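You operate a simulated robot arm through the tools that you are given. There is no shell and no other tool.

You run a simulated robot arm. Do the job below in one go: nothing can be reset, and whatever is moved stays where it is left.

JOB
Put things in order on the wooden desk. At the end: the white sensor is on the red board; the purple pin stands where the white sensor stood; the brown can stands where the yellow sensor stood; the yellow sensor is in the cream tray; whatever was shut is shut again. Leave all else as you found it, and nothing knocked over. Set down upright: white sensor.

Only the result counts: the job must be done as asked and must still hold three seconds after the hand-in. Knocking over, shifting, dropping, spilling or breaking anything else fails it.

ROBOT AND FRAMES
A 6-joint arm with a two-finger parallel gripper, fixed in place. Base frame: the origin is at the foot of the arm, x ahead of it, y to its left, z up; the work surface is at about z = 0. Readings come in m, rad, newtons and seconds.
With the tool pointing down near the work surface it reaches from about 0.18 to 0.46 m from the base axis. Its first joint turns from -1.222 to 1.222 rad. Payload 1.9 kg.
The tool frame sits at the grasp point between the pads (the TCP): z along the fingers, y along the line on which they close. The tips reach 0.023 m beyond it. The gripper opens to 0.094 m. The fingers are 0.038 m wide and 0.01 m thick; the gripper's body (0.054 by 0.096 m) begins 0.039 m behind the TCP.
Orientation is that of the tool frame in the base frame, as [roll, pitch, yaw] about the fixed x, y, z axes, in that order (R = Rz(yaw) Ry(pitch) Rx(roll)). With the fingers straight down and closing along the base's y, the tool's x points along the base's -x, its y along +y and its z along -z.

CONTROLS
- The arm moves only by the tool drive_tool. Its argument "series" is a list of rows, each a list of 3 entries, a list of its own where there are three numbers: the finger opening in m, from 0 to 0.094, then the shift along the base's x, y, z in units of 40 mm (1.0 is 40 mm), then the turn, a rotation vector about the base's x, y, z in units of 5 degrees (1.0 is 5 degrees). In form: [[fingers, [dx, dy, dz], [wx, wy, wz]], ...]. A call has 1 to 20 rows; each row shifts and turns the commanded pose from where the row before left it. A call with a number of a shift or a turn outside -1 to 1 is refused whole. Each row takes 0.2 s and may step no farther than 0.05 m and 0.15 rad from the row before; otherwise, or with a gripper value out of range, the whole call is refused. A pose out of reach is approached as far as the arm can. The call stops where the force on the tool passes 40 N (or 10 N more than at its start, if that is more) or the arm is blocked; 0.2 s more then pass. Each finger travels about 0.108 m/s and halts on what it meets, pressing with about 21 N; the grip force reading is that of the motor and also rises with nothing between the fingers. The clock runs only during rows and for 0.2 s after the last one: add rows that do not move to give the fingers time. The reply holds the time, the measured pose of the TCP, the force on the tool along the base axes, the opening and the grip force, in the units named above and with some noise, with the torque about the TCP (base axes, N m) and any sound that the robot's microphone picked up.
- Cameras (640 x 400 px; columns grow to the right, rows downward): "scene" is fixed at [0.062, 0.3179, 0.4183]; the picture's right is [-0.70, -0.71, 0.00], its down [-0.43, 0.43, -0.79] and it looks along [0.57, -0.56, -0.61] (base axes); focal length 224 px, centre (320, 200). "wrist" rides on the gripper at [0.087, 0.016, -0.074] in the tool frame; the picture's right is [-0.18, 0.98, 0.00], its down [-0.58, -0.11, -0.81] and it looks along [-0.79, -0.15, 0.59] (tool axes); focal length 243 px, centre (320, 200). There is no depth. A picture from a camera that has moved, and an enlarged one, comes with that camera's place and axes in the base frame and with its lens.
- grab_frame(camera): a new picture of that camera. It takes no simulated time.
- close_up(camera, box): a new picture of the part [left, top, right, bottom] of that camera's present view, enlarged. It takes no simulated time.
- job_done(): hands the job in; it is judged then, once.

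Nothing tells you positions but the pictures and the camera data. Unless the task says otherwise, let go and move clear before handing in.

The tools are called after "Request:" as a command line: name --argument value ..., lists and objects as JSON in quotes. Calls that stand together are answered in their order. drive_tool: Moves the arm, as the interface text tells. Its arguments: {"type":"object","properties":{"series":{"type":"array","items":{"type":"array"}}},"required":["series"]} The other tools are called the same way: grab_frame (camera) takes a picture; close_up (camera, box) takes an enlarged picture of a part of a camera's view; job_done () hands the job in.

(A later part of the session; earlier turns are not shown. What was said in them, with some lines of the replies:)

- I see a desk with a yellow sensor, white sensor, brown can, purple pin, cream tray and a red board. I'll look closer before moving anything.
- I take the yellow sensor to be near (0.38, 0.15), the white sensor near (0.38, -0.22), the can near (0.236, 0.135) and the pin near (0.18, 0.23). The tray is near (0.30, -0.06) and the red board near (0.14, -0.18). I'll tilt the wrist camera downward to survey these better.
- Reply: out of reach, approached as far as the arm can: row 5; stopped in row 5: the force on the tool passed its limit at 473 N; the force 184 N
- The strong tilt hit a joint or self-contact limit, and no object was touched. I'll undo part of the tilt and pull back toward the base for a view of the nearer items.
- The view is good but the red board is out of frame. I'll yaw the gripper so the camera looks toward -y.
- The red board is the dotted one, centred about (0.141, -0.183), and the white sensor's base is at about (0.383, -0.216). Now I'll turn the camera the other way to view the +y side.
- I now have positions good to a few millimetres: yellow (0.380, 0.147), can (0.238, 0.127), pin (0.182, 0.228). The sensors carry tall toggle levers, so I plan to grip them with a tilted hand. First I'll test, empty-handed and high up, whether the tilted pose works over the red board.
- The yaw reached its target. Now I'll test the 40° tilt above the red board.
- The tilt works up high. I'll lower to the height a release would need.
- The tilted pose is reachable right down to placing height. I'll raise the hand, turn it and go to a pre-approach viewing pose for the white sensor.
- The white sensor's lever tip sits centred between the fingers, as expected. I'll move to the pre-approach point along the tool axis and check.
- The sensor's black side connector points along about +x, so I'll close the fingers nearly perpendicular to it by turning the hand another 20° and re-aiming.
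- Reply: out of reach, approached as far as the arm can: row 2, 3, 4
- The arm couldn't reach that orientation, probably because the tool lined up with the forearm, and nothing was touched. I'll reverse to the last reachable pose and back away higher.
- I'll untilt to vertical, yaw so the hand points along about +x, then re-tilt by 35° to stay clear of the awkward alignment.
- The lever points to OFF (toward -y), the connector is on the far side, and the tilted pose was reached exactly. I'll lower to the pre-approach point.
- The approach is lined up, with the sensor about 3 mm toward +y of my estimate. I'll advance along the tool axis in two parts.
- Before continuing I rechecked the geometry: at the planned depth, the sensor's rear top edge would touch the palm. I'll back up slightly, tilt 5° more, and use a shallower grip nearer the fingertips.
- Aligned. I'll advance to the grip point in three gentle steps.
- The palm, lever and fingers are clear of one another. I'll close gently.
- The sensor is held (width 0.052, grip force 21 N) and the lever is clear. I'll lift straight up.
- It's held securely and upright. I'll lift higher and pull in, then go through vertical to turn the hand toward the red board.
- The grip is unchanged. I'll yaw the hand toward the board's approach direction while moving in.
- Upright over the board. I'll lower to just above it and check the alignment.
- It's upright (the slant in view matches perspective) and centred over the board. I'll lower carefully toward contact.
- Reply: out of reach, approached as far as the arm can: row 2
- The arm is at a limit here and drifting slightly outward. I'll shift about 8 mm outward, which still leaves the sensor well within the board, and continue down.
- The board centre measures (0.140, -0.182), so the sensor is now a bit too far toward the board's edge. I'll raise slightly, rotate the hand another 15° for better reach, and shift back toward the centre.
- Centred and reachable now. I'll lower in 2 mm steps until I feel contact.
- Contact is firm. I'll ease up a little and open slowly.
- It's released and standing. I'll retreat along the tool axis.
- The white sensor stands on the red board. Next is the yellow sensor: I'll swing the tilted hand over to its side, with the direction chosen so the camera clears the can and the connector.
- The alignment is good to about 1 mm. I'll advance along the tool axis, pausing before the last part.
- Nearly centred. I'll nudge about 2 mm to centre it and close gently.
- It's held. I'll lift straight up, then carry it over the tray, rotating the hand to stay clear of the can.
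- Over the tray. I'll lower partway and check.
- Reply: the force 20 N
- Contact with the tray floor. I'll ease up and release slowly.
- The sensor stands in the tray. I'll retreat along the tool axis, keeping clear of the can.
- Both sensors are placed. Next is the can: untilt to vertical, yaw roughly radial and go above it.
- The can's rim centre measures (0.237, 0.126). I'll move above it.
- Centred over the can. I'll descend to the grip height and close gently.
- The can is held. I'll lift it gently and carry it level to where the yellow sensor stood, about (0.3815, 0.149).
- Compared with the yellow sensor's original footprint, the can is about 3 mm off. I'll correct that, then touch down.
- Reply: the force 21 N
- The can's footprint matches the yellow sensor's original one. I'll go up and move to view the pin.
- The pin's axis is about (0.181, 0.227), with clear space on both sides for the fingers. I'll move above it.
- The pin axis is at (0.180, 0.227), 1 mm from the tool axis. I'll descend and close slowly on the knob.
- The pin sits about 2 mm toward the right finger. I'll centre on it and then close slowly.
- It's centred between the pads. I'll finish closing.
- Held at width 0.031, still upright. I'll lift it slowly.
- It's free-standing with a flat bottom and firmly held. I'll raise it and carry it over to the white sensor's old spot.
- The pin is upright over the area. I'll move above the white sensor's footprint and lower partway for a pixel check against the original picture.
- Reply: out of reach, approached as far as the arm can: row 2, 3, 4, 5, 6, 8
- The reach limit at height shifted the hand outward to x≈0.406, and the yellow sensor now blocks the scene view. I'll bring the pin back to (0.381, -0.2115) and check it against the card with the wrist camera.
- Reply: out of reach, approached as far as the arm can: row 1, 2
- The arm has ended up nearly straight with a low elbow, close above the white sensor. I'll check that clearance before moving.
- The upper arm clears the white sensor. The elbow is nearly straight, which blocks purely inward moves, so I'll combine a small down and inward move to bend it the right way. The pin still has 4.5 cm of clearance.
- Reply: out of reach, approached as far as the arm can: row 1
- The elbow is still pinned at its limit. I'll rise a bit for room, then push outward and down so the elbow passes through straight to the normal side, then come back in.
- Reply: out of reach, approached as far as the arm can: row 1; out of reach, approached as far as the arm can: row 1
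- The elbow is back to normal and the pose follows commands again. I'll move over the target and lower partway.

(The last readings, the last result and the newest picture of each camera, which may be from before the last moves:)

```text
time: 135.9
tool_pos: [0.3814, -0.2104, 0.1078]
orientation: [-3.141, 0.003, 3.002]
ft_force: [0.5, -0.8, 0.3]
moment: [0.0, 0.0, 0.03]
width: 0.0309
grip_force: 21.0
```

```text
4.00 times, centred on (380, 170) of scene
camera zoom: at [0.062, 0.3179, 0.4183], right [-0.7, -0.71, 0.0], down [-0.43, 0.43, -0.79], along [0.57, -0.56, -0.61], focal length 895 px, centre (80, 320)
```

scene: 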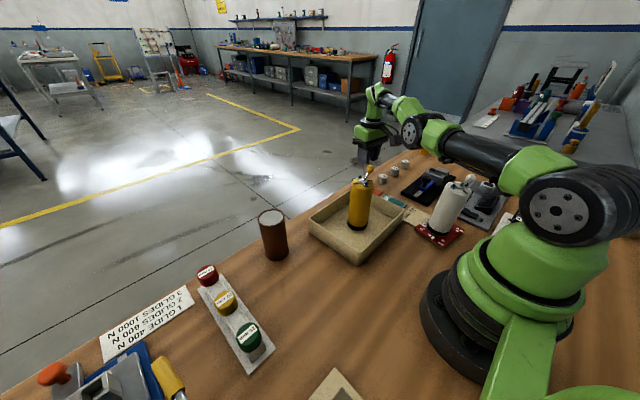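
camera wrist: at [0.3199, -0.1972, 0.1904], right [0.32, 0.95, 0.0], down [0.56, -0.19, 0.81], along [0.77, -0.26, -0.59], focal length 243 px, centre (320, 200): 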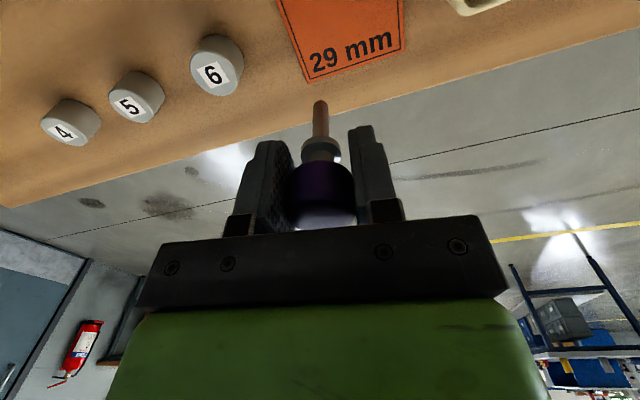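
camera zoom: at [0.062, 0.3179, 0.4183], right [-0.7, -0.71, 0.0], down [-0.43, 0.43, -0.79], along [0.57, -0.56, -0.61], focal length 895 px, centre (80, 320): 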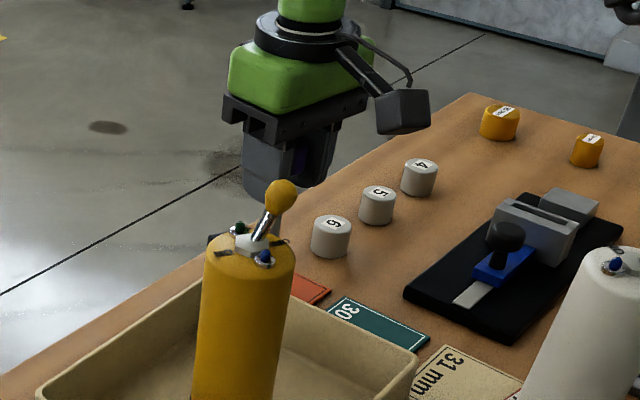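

The pin is aligned with the measured spot relative to the card, (0.381, -0.212). I'll lower to just above the surface.

Request:
drive_tool --series '[[0.015, [0, -0.03, -0.4], [0, 0, 0]], [0.015, [0, 0, -0.3], [0, 0, 0]], [0.015, [0, 0, -0.1], [0, 0, 0]], [0.015, [0, 0, 0], [0, 0, 0]]]'

Request:
close_up --camera "wrist" --box '[240, 0, 440, 180]'

```text
time: 136.9
tool_pos: [0.3813, -0.2112, 0.0749]
orientation: [-3.141, 0.004, 3.002]
ft_force: [0.1, 0.3, -1.1]
moment: [-0.01, 0.0, 0.0]
width: 0.0309
grip_force: 21.3
```

```text
2.22 times, centred on (340, 90) of wrist
camera zoom: at [0.2976, -0.1853, 0.1496], right [0.32, 0.95, 0.0], down [0.56, -0.19, 0.81], along [0.77, -0.26, -0.59], focal length 539 px, centre (276, 444)
```

zoom: 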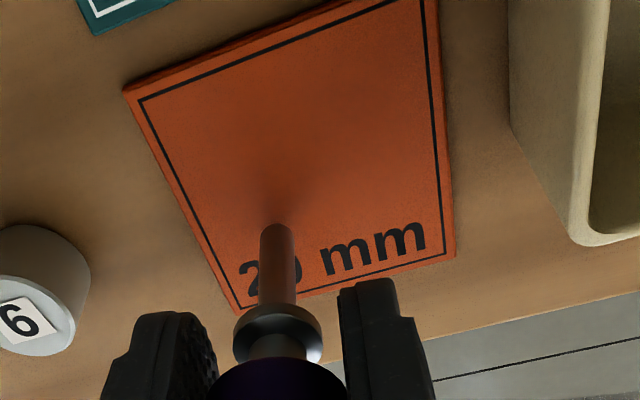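

I'll lower a couple more millimetres so I can measure the pin tip directly against the card in one image.

Request:
drive_tool --series '[[0.015, [0, 0, -0.04], [0, 0, 0]], [0.015, [0, 0, -0.03], [0, 0, 0]], [0.015, [0, 0, 0], [0, 0, 0]]]'

Request:
close_up --camera "wrist" --box '[270, 20, 430, 150]'

```text
time: 137.7
tool_pos: [0.3816, -0.2104, 0.0723]
orientation: [-3.141, 0.004, 3.002]
ft_force: [0.2, -0.2, -0.1]
moment: [-0.02, -0.02, -0.02]
width: 0.0307
grip_force: 21.1
```

```text
3.08 times, centred on (350, 85) of wrist
camera zoom: at [0.2978, -0.185, 0.1469], right [0.32, 0.95, 0.0], down [0.56, -0.19, 0.81], along [0.77, -0.26, -0.59], focal length 746 px, centre (228, 554)
```

zoom: 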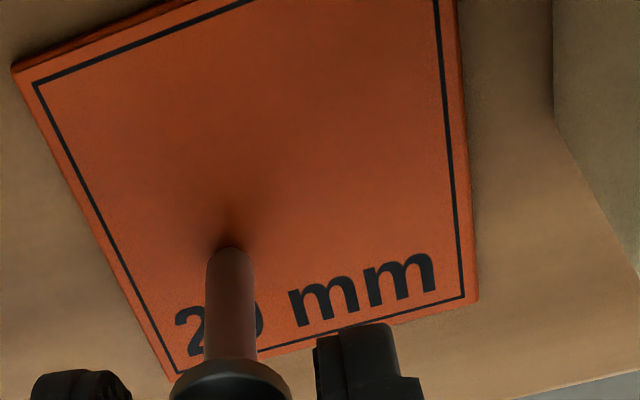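

Relative to the card, the tip is about 5 mm too far out. I'll lift slightly, shift back 5 mm, and lower again.

Request:
drive_tool --series '[[0.015, [0, 0, 0.06], [0, 0, 0]], [0.015, [-0.125, 0.04, 0], [0, 0, 0]], [0.015, [0, 0, -0.05], [0, 0, 0]], [0.015, [0, 0, 0], [0, 0, 0]]]'

Request:
close_up --camera "wrist" --box '[270, 20, 430, 150]'

```text
time: 138.7
tool_pos: [0.3751, -0.2102, 0.0726]
orientation: [3.141, 0.004, 3.003]
ft_force: [0.2, 0.5, 0.2]
moment: [0.01, -0.02, 0.02]
width: 0.0308
grip_force: 20.8
```

```text
3.08 times, centred on (350, 85) of wrist
camera zoom: at [0.2923, -0.1837, 0.1474], right [0.32, 0.95, 0.0], down [0.56, -0.19, 0.81], along [0.77, -0.26, -0.59], focal length 746 px, centre (228, 554)
```

zoom: 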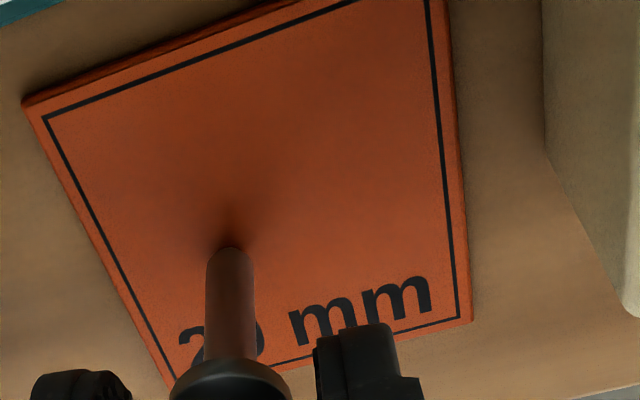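

The pin is within about 2 mm of the target. I'll touch down in 1 mm steps.

Request:
drive_tool --series '[[0.015, [0, 0, -0.025], [0, 0, 0]], [0.015, [0, 0, 0], [0, 0, 0]]]'

Request:
drive_tool --series '[[0.015, [0, 0, -0.025], [0, 0, 0]], [0.015, [0, 0, 0], [0, 0, 0]]]'

```text
time: 139.3
tool_pos: [0.3765, -0.2122, 0.0727]
orientation: [-3.141, 0.003, 3.002]
ft_force: [0.5, -0.1, 0.6]
moment: [0.0, 0.0, -0.01]
width: 0.0307
grip_force: 20.7
```

```text
time: 139.9
tool_pos: [0.3762, -0.2112, 0.0719]
orientation: [-3.139, 0.006, 3.0]
ft_force: [-4.3, 2.2, 17.0]
moment: [0.15, 0.19, 0.01]
width: 0.0308
grip_force: 21.3
```

Request:
drive_tool --series '[[0.015, [0, 0, 0.02], [0, 0, 0]], [0.015, [0, 0, 0], [0, 0, 0]]]'

Request:
close_up --camera "wrist" --box '[240, 70, 400, 240]'

```text
time: 140.5
tool_pos: [0.3761, -0.2095, 0.0722]
orientation: [-3.141, 0.005, 3.003]
ft_force: [4.6, -2.5, 7.7]
moment: [-0.13, -0.35, -0.01]
width: 0.0308
grip_force: 21.9
```

```text
2.35 times, centred on (320, 155) of wrist
camera zoom: at [0.2924, -0.184, 0.1461], right [0.32, 0.95, 0.0], down [0.56, -0.19, 0.81], along [0.77, -0.26, -0.59], focal length 571 px, centre (320, 306)
```

zoom: 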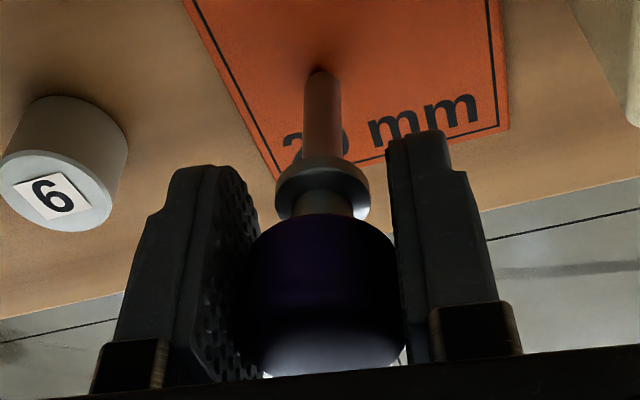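

Request:
drive_tool --series '[[0.015, [0, 0, 0.015], [0, 0, 0]], [0.015, [0, 0, 0], [0, 0, 0]], [0.015, [0, 0, 0], [0, 0, 0]]]'

```text
time: 141.3
tool_pos: [0.3733, -0.2096, 0.0719]
orientation: [-3.14, 0.0, 3.0]
ft_force: [-0.1, 0.3, 1.5]
moment: [-0.01, -0.03, 0.01]
width: 0.031
grip_force: 20.8
```

Forces are near zero with the pin just resting on the card. I'll open very gradually.

Request:
drive_tool --series '[[0.03, [0, 0, 0], [0, 0, 0]], [0.031, [0, 0, 0], [0, 0, 0]], [0.032, [0, 0, 0], [0, 0, 0]], [0.033, [0, 0, 0], [0, 0, 0]], [0.034, [0, 0, 0], [0, 0, 0]], [0.036, [0, 0, 0], [0, 0, 0]], [0.036, [0, 0, 0], [0, 0, 0]]]'

Request:
close_up --camera "wrist" --box '[240, 70, 400, 240]'

```text
time: 142.9
tool_pos: [0.376, -0.2099, 0.0715]
orientation: [3.14, 0.003, 3.002]
ft_force: [-0.6, -0.5, 1.1]
moment: [0.01, 0.03, 0.01]
width: 0.0359
grip_force: 0.0
```

```text
2.35 times, centred on (320, 155) of wrist
camera zoom: at [0.2921, -0.1838, 0.1467], right [0.32, 0.95, 0.0], down [0.56, -0.19, 0.81], along [0.77, -0.26, -0.59], focal length 571 px, centre (320, 306)
```

zoom: 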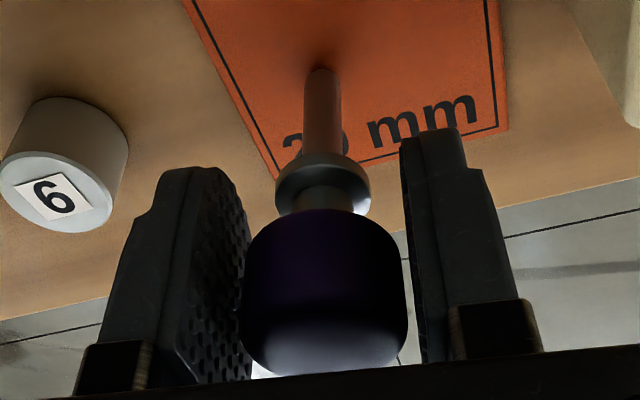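

The pin stands free between the pads. I'll open fully in steps.

Request:
drive_tool --series '[[0.04, [0, 0, 0], [0, 0, 0]], [0.046, [0, 0, 0], [0, 0, 0]], [0.055, [0, 0, 0], [0, 0, 0]], [0.065, [0, 0, 0], [0, 0, 0]], [0.08, [0, 0, 0], [0, 0, 0]], [0.094, [0, 0, 0], [0, 0, 0]], [0.094, [0, 0, 0], [0, 0, 0]]]'

Request:
close_up --camera "wrist" --box '[240, 70, 400, 240]'

```text
time: 144.5
tool_pos: [0.3752, -0.2103, 0.0726]
orientation: [3.142, 0.005, 3.003]
ft_force: [0.4, -0.1, -0.2]
moment: [0.03, 0.01, 0.01]
width: 0.094
grip_force: 0.0
```

```text
2.35 times, centred on (320, 155) of wrist
camera zoom: at [0.2921, -0.1838, 0.1467], right [0.32, 0.95, 0.0], down [0.56, -0.19, 0.81], along [0.77, -0.26, -0.59], focal length 571 px, centre (320, 306)
```

zoom: 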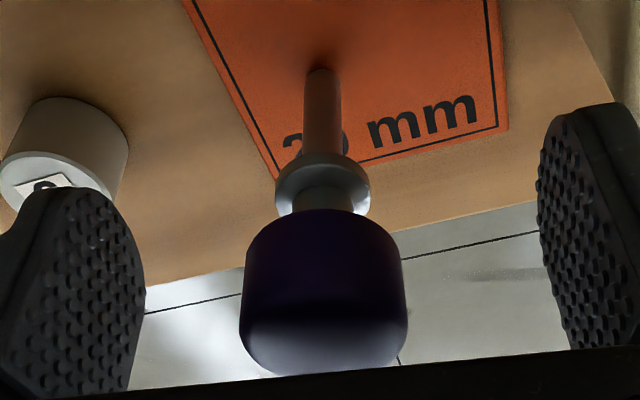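

The pin stands on its own. I'll rise straight up, then pull inward and clear.

Request:
drive_tool --series '[[0.094, [0, 0, 0.2], [0, 0, 0]], [0.094, [0, 0, 0.5], [0, 0, 0]], [0.094, [0, 0, 0.7], [0, 0, 0]], [0.094, [0, 0, 0.7], [0, 0, 0]], [0.094, [0, 0, 0.7], [0, 0, 0]], [0.094, [-0.4, 0.2, 0.4], [0, 0, 0]], [0.094, [-0.4, 0.2, 0.5], [0, 0, 0]], [0.094, [-0.4, 0.2, 0.5], [0, 0, 0]], [0.094, [-0.4, 0.2, 0.5], [0, 0, 0]], [0.094, [-0.3, 0.3, 0.4], [0, 0, 0]], [0.094, [0, 0, 0], [0, 0, 0]]]'

Request:
grab_frame --camera "scene"

Request:
grab_frame --camera "wrist"

```text
time: 146.9
tool_pos: [0.2993, -0.1659, 0.277]
orientation: [-3.141, 0.0, 3.002]
ft_force: [0.1, 0.1, 0.4]
moment: [0.01, -0.01, 0.0]
width: 0.0939
grip_force: 0.1
```

```text
taken
```

scene: 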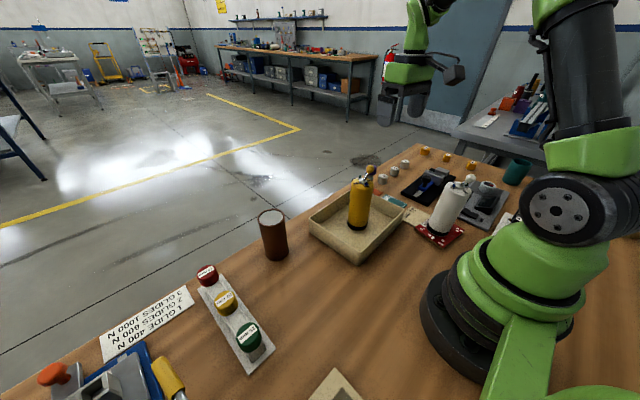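

```text
taken
camera wrist: at [0.2156, -0.1391, 0.3513], right [0.32, 0.95, 0.0], down [0.56, -0.19, 0.81], along [0.77, -0.26, -0.59], focal length 243 px, centre (320, 200)
```

wrist: 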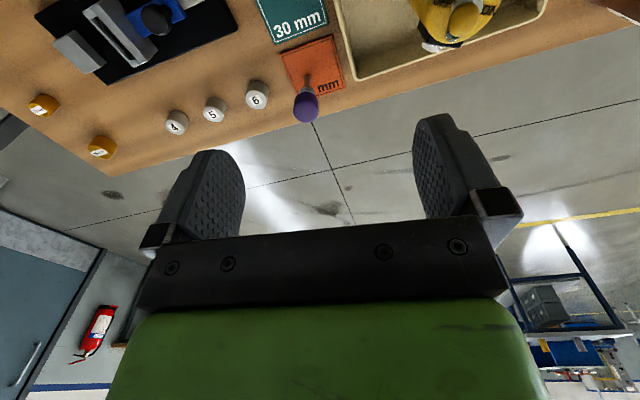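

Everything looks placed. I'll take a final close look at each item before handing in.

Request:
close_up --camera "wrist" --box '[240, 0, 400, 140]'

Request:
close_up --camera "scene" --box '[330, 150, 490, 270]'

Request:
close_up --camera "scene" --box '[180, 180, 380, 305]'

```text
2.86 times, centred on (320, 70) of wrist
camera zoom: at [0.2156, -0.1391, 0.3513], right [0.32, 0.95, 0.0], down [0.56, -0.19, 0.81], along [0.77, -0.26, -0.59], focal length 693 px, centre (320, 571)
```

zoom: 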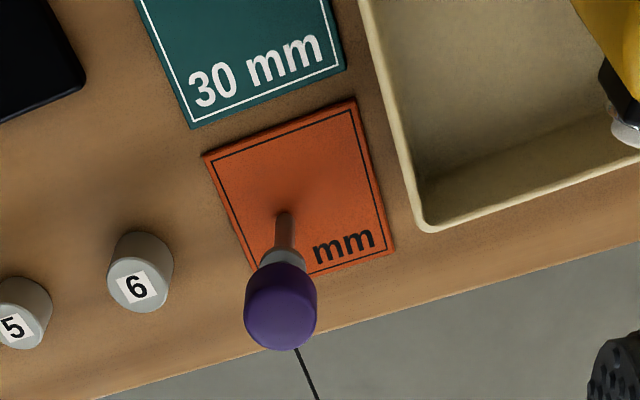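

```text
3.33 times, centred on (410, 210) of scene
camera zoom: at [0.062, 0.3179, 0.4183], right [-0.7, -0.71, 0.0], down [-0.43, 0.43, -0.79], along [0.57, -0.56, -0.61], focal length 746 px, centre (20, 167)
```

zoom: 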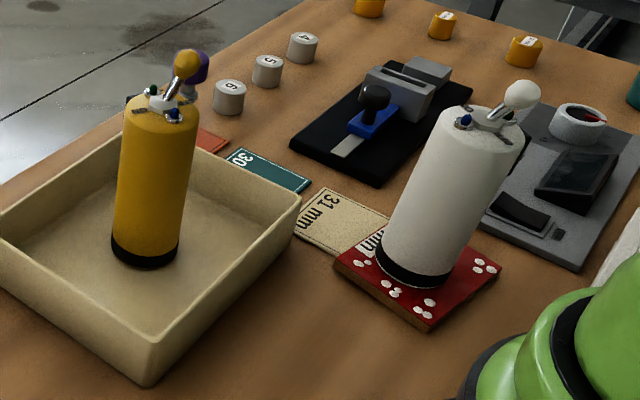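

```text
3.20 times, centred on (280, 242) of scene
camera zoom: at [0.062, 0.3179, 0.4183], right [-0.7, -0.71, 0.0], down [-0.43, 0.43, -0.79], along [0.57, -0.56, -0.61], focal length 716 px, centre (448, 64)
```

zoom: 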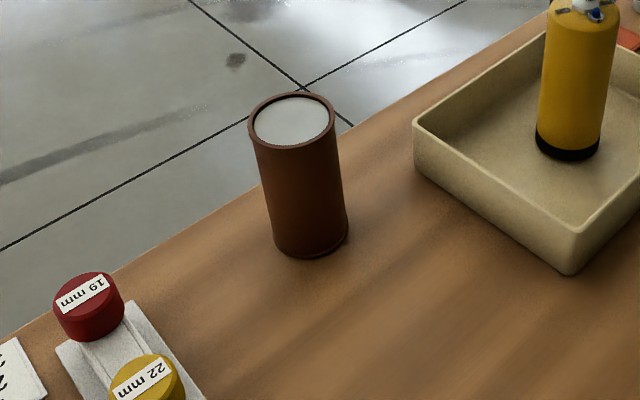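

I'm handing in now: all items stand as asked. The white sensor is on the red board, the pin is where the white sensor stood, the can is where the yellow sensor stood, and the yellow sensor is in the tray. Nothing needed opening, nothing fell over, and the gripper is empty and clear.

Request:
job_done

```text
The job is handed in.
```

The job is handed in, and in my last pictures everything stood where you asked. No score came back, so this rests on those pictures and my measurements.

- **White sensor:** upright on the red dotted board.
- **Purple pin:** standing free where the white sensor stood. By my measurement it is about 3 mm off the old centre.
- **Brown can:** upright where the yellow sensor stood. Its base matched the old footprint to within the picture's resolution.
- **Yellow sensor:** upright in the cream tray, near its middle.
- **Shut items:** nothing had to be opened, so nothing needed shutting again.

Nothing was knocked over, and nothing else looked moved in the final pictures. The gripper is empty and clear of the desk items.

Two things went wrong along the way:
- **Early tilt:** the arm reached a limit during the first camera survey and read 473 N. The hand was high and empty, and nothing was touched.
- **Carrying the pin:** the arm stretched nearly straight, and its upper link passed close to the white sensor. I worked it back to a normal pose, and I saw no sign that the sensor moved.
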